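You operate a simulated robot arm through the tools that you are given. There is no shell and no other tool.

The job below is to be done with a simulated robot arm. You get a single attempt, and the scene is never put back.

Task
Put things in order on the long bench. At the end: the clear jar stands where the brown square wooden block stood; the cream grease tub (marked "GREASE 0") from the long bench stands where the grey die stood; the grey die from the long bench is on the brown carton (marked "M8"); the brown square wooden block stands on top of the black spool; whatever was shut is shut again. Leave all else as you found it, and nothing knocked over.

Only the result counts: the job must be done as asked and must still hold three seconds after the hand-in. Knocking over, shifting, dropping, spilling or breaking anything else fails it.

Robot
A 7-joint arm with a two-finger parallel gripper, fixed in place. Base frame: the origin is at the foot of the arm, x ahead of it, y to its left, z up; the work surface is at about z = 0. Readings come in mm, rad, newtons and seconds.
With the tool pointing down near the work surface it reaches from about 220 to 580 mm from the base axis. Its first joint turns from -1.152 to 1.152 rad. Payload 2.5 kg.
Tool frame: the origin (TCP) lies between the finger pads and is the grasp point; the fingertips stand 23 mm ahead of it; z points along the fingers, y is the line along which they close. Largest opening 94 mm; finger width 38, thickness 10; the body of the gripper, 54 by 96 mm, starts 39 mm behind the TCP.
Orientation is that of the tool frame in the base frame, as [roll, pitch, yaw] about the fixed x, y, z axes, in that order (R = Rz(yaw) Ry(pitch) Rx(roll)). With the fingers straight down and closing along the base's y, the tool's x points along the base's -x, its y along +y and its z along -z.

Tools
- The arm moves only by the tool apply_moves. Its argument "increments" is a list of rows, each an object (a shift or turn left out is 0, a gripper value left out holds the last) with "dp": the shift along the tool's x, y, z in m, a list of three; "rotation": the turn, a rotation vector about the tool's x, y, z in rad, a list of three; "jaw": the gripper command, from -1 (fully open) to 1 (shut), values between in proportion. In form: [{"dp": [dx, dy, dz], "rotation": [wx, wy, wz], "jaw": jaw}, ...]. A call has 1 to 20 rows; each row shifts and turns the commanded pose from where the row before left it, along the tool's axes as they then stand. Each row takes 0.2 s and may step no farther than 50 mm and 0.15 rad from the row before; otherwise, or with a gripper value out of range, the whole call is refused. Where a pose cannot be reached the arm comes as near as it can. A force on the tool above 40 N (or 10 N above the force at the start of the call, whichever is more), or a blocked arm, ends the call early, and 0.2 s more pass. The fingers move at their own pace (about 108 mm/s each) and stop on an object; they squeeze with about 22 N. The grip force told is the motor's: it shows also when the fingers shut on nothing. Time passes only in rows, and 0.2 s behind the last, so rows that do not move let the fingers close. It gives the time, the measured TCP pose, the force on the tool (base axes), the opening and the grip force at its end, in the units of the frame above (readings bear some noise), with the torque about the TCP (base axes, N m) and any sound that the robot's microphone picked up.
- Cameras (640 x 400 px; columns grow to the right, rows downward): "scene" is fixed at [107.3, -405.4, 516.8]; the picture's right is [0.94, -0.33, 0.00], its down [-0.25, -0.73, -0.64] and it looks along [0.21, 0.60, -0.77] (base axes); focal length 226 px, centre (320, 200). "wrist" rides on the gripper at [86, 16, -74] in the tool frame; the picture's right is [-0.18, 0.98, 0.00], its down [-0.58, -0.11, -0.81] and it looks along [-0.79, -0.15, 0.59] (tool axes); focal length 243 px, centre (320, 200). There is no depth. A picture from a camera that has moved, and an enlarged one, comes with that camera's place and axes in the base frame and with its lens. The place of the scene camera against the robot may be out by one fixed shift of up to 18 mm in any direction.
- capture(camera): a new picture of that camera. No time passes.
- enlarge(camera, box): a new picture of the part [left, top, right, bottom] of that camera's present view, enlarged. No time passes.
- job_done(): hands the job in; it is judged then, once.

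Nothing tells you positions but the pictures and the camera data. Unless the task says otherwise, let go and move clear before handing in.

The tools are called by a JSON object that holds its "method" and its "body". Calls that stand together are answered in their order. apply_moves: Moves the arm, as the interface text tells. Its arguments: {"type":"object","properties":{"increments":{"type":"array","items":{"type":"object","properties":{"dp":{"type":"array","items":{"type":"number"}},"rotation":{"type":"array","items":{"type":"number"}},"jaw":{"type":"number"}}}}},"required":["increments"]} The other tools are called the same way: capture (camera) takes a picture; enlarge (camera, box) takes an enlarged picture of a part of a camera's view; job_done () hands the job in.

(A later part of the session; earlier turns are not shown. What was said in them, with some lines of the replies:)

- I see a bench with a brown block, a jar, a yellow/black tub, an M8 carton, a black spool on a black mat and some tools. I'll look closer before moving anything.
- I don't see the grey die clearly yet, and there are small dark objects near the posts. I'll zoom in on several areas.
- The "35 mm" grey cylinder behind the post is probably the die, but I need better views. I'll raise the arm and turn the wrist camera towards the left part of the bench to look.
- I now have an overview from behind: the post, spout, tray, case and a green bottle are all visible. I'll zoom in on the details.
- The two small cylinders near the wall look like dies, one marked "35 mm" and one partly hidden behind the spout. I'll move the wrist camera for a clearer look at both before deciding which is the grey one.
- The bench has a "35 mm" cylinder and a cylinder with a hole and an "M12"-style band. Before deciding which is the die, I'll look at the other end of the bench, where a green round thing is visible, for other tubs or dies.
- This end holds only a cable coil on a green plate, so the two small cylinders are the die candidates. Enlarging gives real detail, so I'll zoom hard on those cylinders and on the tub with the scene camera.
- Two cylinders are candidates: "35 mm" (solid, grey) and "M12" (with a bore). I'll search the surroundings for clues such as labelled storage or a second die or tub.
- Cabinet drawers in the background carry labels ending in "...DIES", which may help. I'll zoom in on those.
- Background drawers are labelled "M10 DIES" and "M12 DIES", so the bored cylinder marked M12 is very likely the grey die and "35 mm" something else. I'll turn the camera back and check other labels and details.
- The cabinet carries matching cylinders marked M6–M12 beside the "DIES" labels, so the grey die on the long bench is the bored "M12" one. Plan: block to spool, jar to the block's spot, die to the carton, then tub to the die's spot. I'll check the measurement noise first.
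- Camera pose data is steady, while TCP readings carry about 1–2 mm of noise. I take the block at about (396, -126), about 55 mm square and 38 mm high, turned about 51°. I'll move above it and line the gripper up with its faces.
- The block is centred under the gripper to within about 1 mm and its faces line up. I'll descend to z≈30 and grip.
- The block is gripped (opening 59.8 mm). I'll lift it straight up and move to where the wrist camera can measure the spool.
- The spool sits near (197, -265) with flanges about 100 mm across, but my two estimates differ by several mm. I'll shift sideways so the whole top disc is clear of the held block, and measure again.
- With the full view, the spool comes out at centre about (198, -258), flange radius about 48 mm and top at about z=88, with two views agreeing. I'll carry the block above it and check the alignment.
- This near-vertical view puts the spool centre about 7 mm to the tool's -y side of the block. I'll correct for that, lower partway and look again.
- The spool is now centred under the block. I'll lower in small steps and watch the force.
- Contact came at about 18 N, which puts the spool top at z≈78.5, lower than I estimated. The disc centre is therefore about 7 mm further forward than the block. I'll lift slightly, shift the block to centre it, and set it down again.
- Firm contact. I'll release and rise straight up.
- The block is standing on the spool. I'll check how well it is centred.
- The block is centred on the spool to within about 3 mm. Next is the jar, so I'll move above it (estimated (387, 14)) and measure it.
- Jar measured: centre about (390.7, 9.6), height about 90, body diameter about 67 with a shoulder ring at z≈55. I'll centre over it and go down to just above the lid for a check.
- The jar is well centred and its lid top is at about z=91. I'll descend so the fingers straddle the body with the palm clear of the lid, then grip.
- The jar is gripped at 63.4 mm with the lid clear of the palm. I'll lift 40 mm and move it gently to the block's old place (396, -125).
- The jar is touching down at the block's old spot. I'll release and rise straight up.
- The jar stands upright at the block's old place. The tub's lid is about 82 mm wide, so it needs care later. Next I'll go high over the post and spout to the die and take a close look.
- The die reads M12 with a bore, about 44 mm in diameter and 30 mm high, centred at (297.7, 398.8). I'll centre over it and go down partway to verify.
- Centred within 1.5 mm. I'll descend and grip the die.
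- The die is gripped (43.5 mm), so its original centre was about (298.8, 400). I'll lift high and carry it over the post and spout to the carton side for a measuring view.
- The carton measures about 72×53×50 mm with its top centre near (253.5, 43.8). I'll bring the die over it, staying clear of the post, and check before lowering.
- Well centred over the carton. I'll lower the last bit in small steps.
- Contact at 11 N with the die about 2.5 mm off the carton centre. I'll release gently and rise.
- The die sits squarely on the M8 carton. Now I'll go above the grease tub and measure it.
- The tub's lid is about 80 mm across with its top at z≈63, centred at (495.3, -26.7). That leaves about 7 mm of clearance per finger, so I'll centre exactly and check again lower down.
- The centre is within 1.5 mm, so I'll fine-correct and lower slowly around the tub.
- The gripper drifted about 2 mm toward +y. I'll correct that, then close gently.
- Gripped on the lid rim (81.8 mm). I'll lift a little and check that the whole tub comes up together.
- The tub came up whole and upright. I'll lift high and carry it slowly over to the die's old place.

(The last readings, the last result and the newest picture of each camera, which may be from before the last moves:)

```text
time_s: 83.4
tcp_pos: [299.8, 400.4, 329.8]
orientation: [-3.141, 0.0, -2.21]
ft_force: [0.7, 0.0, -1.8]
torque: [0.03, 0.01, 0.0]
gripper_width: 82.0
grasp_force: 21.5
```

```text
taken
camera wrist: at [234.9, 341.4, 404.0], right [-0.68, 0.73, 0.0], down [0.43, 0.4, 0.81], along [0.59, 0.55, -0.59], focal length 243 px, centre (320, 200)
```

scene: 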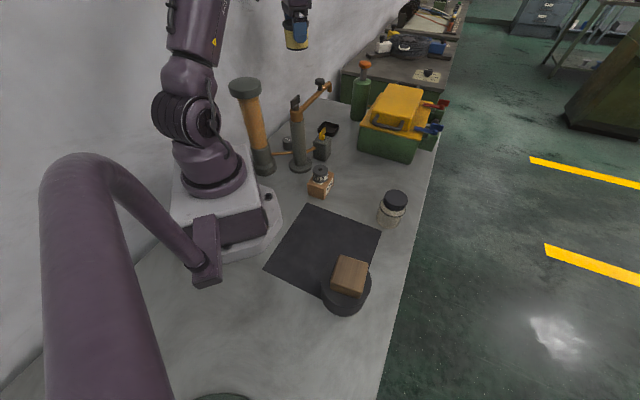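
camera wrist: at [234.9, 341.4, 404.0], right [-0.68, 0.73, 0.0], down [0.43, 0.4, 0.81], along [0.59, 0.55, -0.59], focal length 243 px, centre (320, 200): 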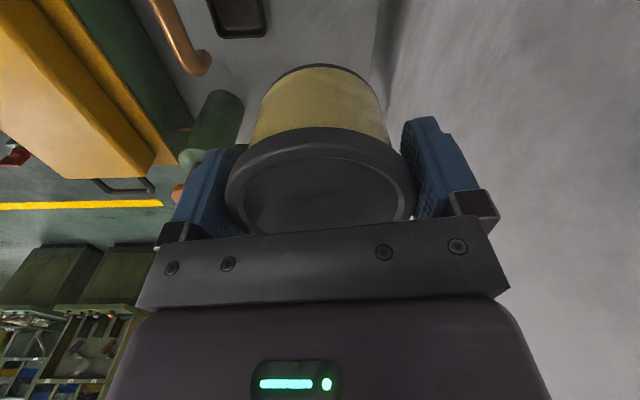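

Position matches where I picked up the die. I'll descend toward the bench, pausing above it.

{"method": "apply_moves", "body": {"increments": [{"dp": [0.0015, 0, 0.03]}, {"dp": [0, 0, 0.04]}, {"dp": [0, 0, 0.04]}, {"dp": [0, 0, 0.04]}, {"dp": [0, 0, 0.04]}, {"dp": [0, 0, 0.04]}, {"dp": [0, 0, 0.02]}, {"dp": [0, 0, 0]}, {"dp": [0, 0, 0]}]}}

{"method": "capture", "body": {"camera": "wrist"}}

{"method": "enlarge", "body": {"camera": "scene", "box": [250, 60, 380, 180]}}

```text
time_s: 85.4
tcp_pos: [298.8, 397.5, 81.4]
orientation: [3.141, 0.0, -2.21]
ft_force: [-0.2, 1.0, -3.6]
torque: [0.01, 0.01, -0.03]
gripper_width: 82.0
grasp_force: 21.9
```

```text
taken
camera wrist: at [233.8, 340.4, 156.5], right [-0.68, 0.73, 0.0], down [0.43, 0.4, 0.81], along [0.59, 0.55, -0.59], focal length 243 px, centre (320, 200)
```

wrist: 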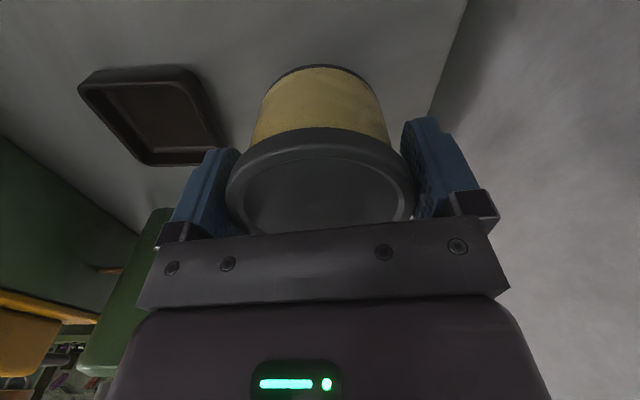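

```text
3.33 times, centred on (315, 120) of scene
camera zoom: at [107.4, -405.3, 516.9], right [0.94, -0.33, 0.0], down [-0.25, -0.73, -0.64], along [0.21, 0.6, -0.77], focal length 753 px, centre (337, 467)
```

zoom: 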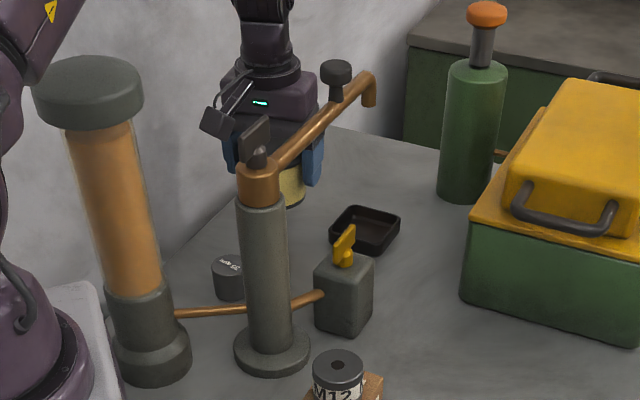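

{"method": "apply_moves", "body": {"increments": [{"dp": [0.0005, 0, 0.015]}, {"dp": [0, 0, 0.012]}, {"dp": [0, 0, 0.005]}, {"dp": [0, 0, 0]}]}}

{"method": "apply_moves", "body": {"increments": [{"dp": [0, 0, 0.001]}, {"dp": [0, 0, 0]}]}}

```text
time_s: 86.4
tcp_pos: [298.1, 398.4, 48.9]
orientation: [-3.14, 0.003, -2.212]
ft_force: [-0.1, 0.6, -2.9]
torque: [-0.02, 0.02, -0.03]
gripper_width: 82.0
grasp_force: 21.9
```

```text
time_s: 87.0
tcp_pos: [298.6, 398.5, 46.6]
orientation: [3.141, -0.001, -2.212]
ft_force: [0.6, 0.0, -2.7]
torque: [0.0, -0.03, -0.02]
gripper_width: 81.9
grasp_force: 22.1
```

{"method": "apply_moves", "body": {"increments": [{"dp": [0, 0, 0.001]}, {"dp": [0, 0, 0]}]}}

{"method": "capture", "body": {"camera": "wrist"}}

```text
time_s: 87.6
tcp_pos: [299.2, 398.0, 47.2]
orientation: [3.141, 0.001, -2.211]
ft_force: [-2.2, -0.9, 4.2]
torque: [-0.17, 0.01, -0.07]
gripper_width: 81.9
grasp_force: 22.0
```

```text
taken
camera wrist: at [233.9, 340.5, 121.8], right [-0.68, 0.73, 0.0], down [0.43, 0.4, 0.81], along [0.59, 0.55, -0.59], focal length 243 px, centre (320, 200)
```

wrist: 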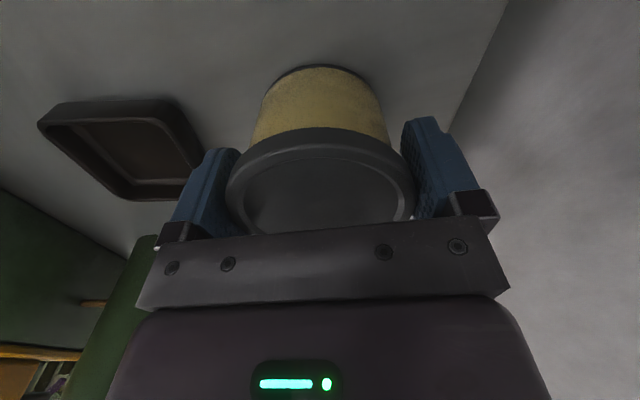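

The tub is on the bench at the die's old place. I'll open fully and rise straight up.

{"method": "apply_moves", "body": {"increments": [{"jaw": -0.85}, {"jaw": -1}, {"jaw": -1}, {"dp": [0, 0, -0.01]}, {"dp": [0, 0, -0.02]}, {"dp": [0, 0, -0.03]}, {"dp": [0, 0, -0.04]}, {"dp": [0, 0, -0.045]}, {"dp": [0, 0, -0.045]}, {"dp": [0, 0, -0.045]}, {"dp": [0, 0, -0.045]}, {"dp": [0, 0, 0]}]}}

{"method": "capture", "body": {"camera": "wrist"}}

{"method": "enlarge", "body": {"camera": "scene", "box": [250, 60, 380, 180]}}

```text
time_s: 90.2
tcp_pos: [300.7, 399.1, 324.7]
orientation: [3.141, 0.0, -2.209]
ft_force: [-0.1, 0.1, 1.3]
torque: [0.0, -0.01, 0.01]
gripper_width: 93.9
grasp_force: 0.0
```

```text
taken
camera wrist: at [234.5, 340.7, 400.0], right [-0.68, 0.73, 0.0], down [0.43, 0.4, 0.81], along [0.59, 0.55, -0.59], focal length 243 px, centre (320, 200)
```

wrist: 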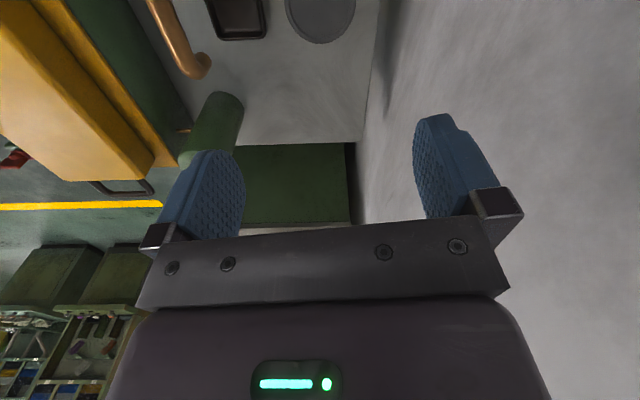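

```text
3.33 times, centred on (315, 120) of scene
camera zoom: at [107.3, -405.4, 516.8], right [0.94, -0.33, 0.0], down [-0.25, -0.73, -0.64], along [0.21, 0.6, -0.77], focal length 753 px, centre (337, 467)
```

zoom: 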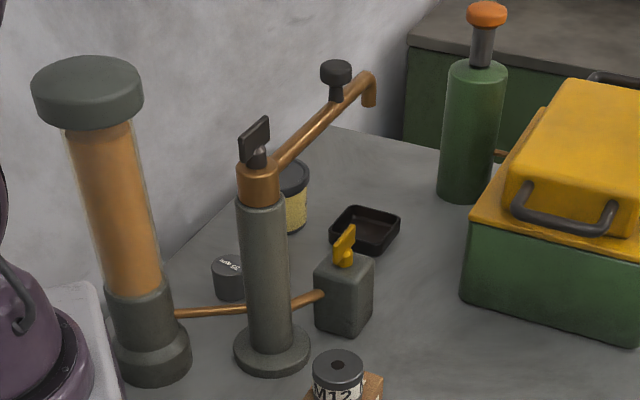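

The tub stands upright. I'll back off and verify its position and the rest of the scene.

{"method": "apply_moves", "body": {"increments": [{"dp": [0.045, 0, 0]}, {"dp": [0.045, 0, 0]}, {"dp": [0.045, 0, 0]}, {"dp": [0.045, 0, 0]}, {"dp": [0, 0, 0]}, {"dp": [0, 0, 0]}]}}

{"method": "capture", "body": {"camera": "wrist"}}

{"method": "enlarge", "body": {"camera": "wrist", "box": [250, 20, 420, 150]}}

{"method": "capture", "body": {"camera": "scene"}}

```text
time_s: 91.6
tcp_pos: [194.0, 253.3, 325.7]
orientation: [3.141, 0.0, -2.212]
ft_force: [-0.7, -0.7, 0.8]
torque: [0.0, -0.01, -0.02]
gripper_width: 94.1
grasp_force: 0.1
```

```text
taken
camera wrist: at [128.9, 195.0, 399.9], right [-0.68, 0.73, 0.0], down [0.43, 0.4, 0.81], along [0.59, 0.55, -0.59], focal length 243 px, centre (320, 200)
```

wrist: 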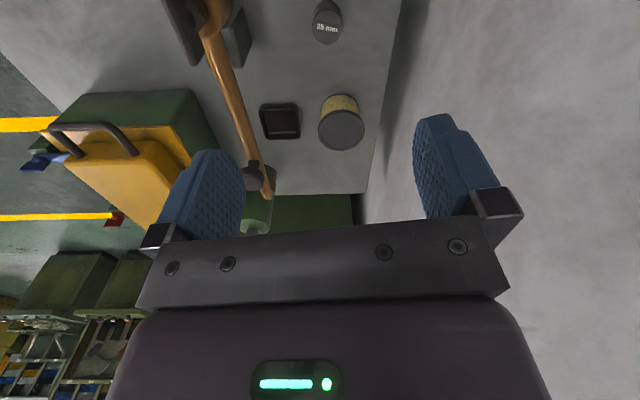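

```text
3.08 times, centred on (335, 85) of wrist
camera zoom: at [128.9, 195.0, 399.9], right [-0.68, 0.73, 0.0], down [0.43, 0.4, 0.81], along [0.59, 0.55, -0.59], focal length 746 px, centre (274, 554)
```

zoom: 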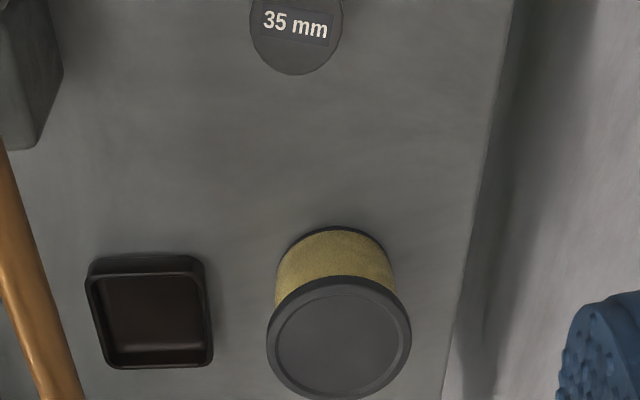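

```text
taken
```

scene: 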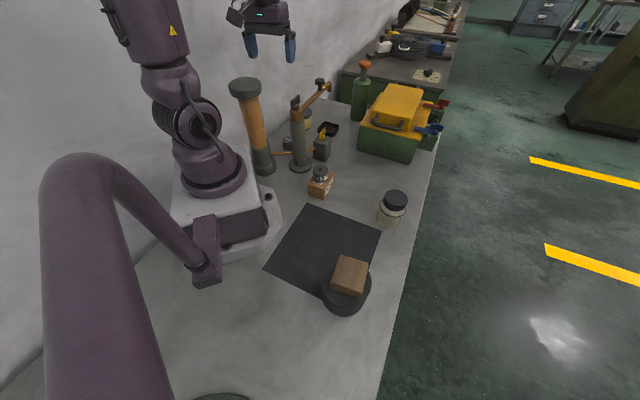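

Everything looks right: the tub's measured position matches the die's old spot, the die is on the carton, the block on the spool and the jar at the block's spot. One last close check before handing in.

{"method": "enlarge", "body": {"camera": "scene", "box": [270, 90, 430, 200]}}

{"method": "enlarge", "body": {"camera": "scene", "box": [290, 180, 430, 320]}}

{"method": "apply_moves", "body": {"increments": [{"dp": [0, 0, 0]}, {"dp": [0, 0, 0]}, {"dp": [0, 0, 0]}]}}

```text
3.64 times, centred on (350, 145) of scene
camera zoom: at [107.3, -405.4, 516.8], right [0.94, -0.33, 0.0], down [-0.25, -0.73, -0.64], along [0.21, 0.6, -0.77], focal length 822 px, centre (211, 400)
```

zoom: 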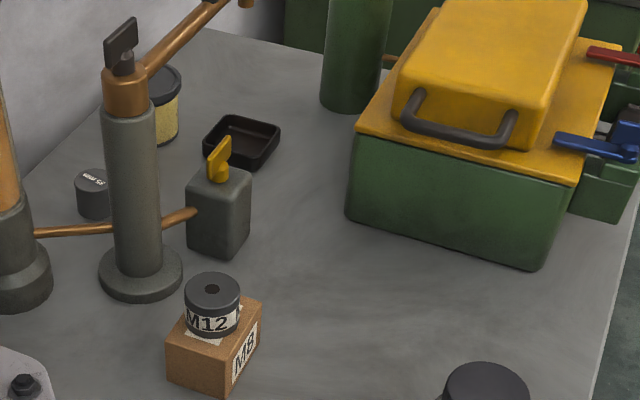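

```text
2.86 times, centred on (360, 250) of scene
camera zoom: at [107.3, -405.4, 516.8], right [0.94, -0.33, 0.0], down [-0.25, -0.73, -0.64], along [0.21, 0.6, -0.77], focal length 646 px, centre (206, 57)
```

zoom: 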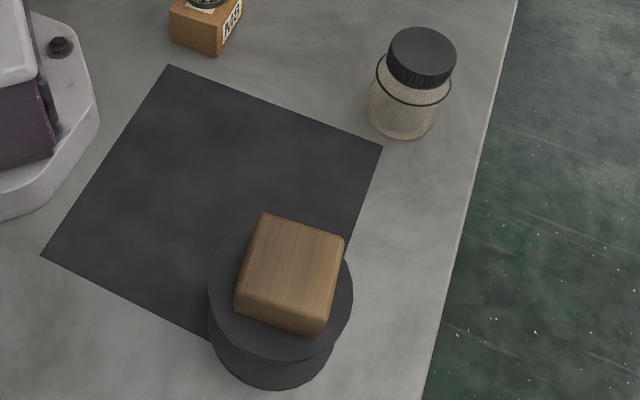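

```text
time_s: 92.4
tcp_pos: [194.8, 253.5, 325.1]
orientation: [-3.141, 0.001, -2.211]
ft_force: [0.0, 0.4, -0.2]
torque: [0.0, 0.03, 0.0]
gripper_width: 94.0
grasp_force: 0.1
```

All four objects are in place and standing: the block on the spool, the jar at the block's spot, the die on the M8 carton and the tub at the die's spot. I opened nothing, the other items on the bench look unmoved, and the arm is clear, so I'm handing in.

{"method": "job_done", "body": {}}

```text
The job is handed in.
```

I've handed the job in. At the last look, everything you asked for was in place, nothing was knocked over, and the arm was clear.

- **Wooden block:** it stands on top of the black spool, about 3 mm off centre.
- **Clear jar:** it stands where the block stood, to within 1–2 mm by my measurements.
- **Grey die:** it sits on the M8 carton, about 2–3 mm off centre. I took the bored cylinder marked "M12" to be the die, not the solid one marked "35 mm". The "M12 DIES" drawer in the background cabinet, and the matching cylinders on top of it, pointed to that.
- **Grease tub:** it stands where the die stood, to within a few millimetres. I only ever saw the start of its label ("GR…"), so I couldn't confirm it reads "GREASE 0". It was the only tub I saw on the bench.

I didn't open anything, so everything that was shut stayed shut, including the jar and tub lids. The other items on the bench looked unmoved.
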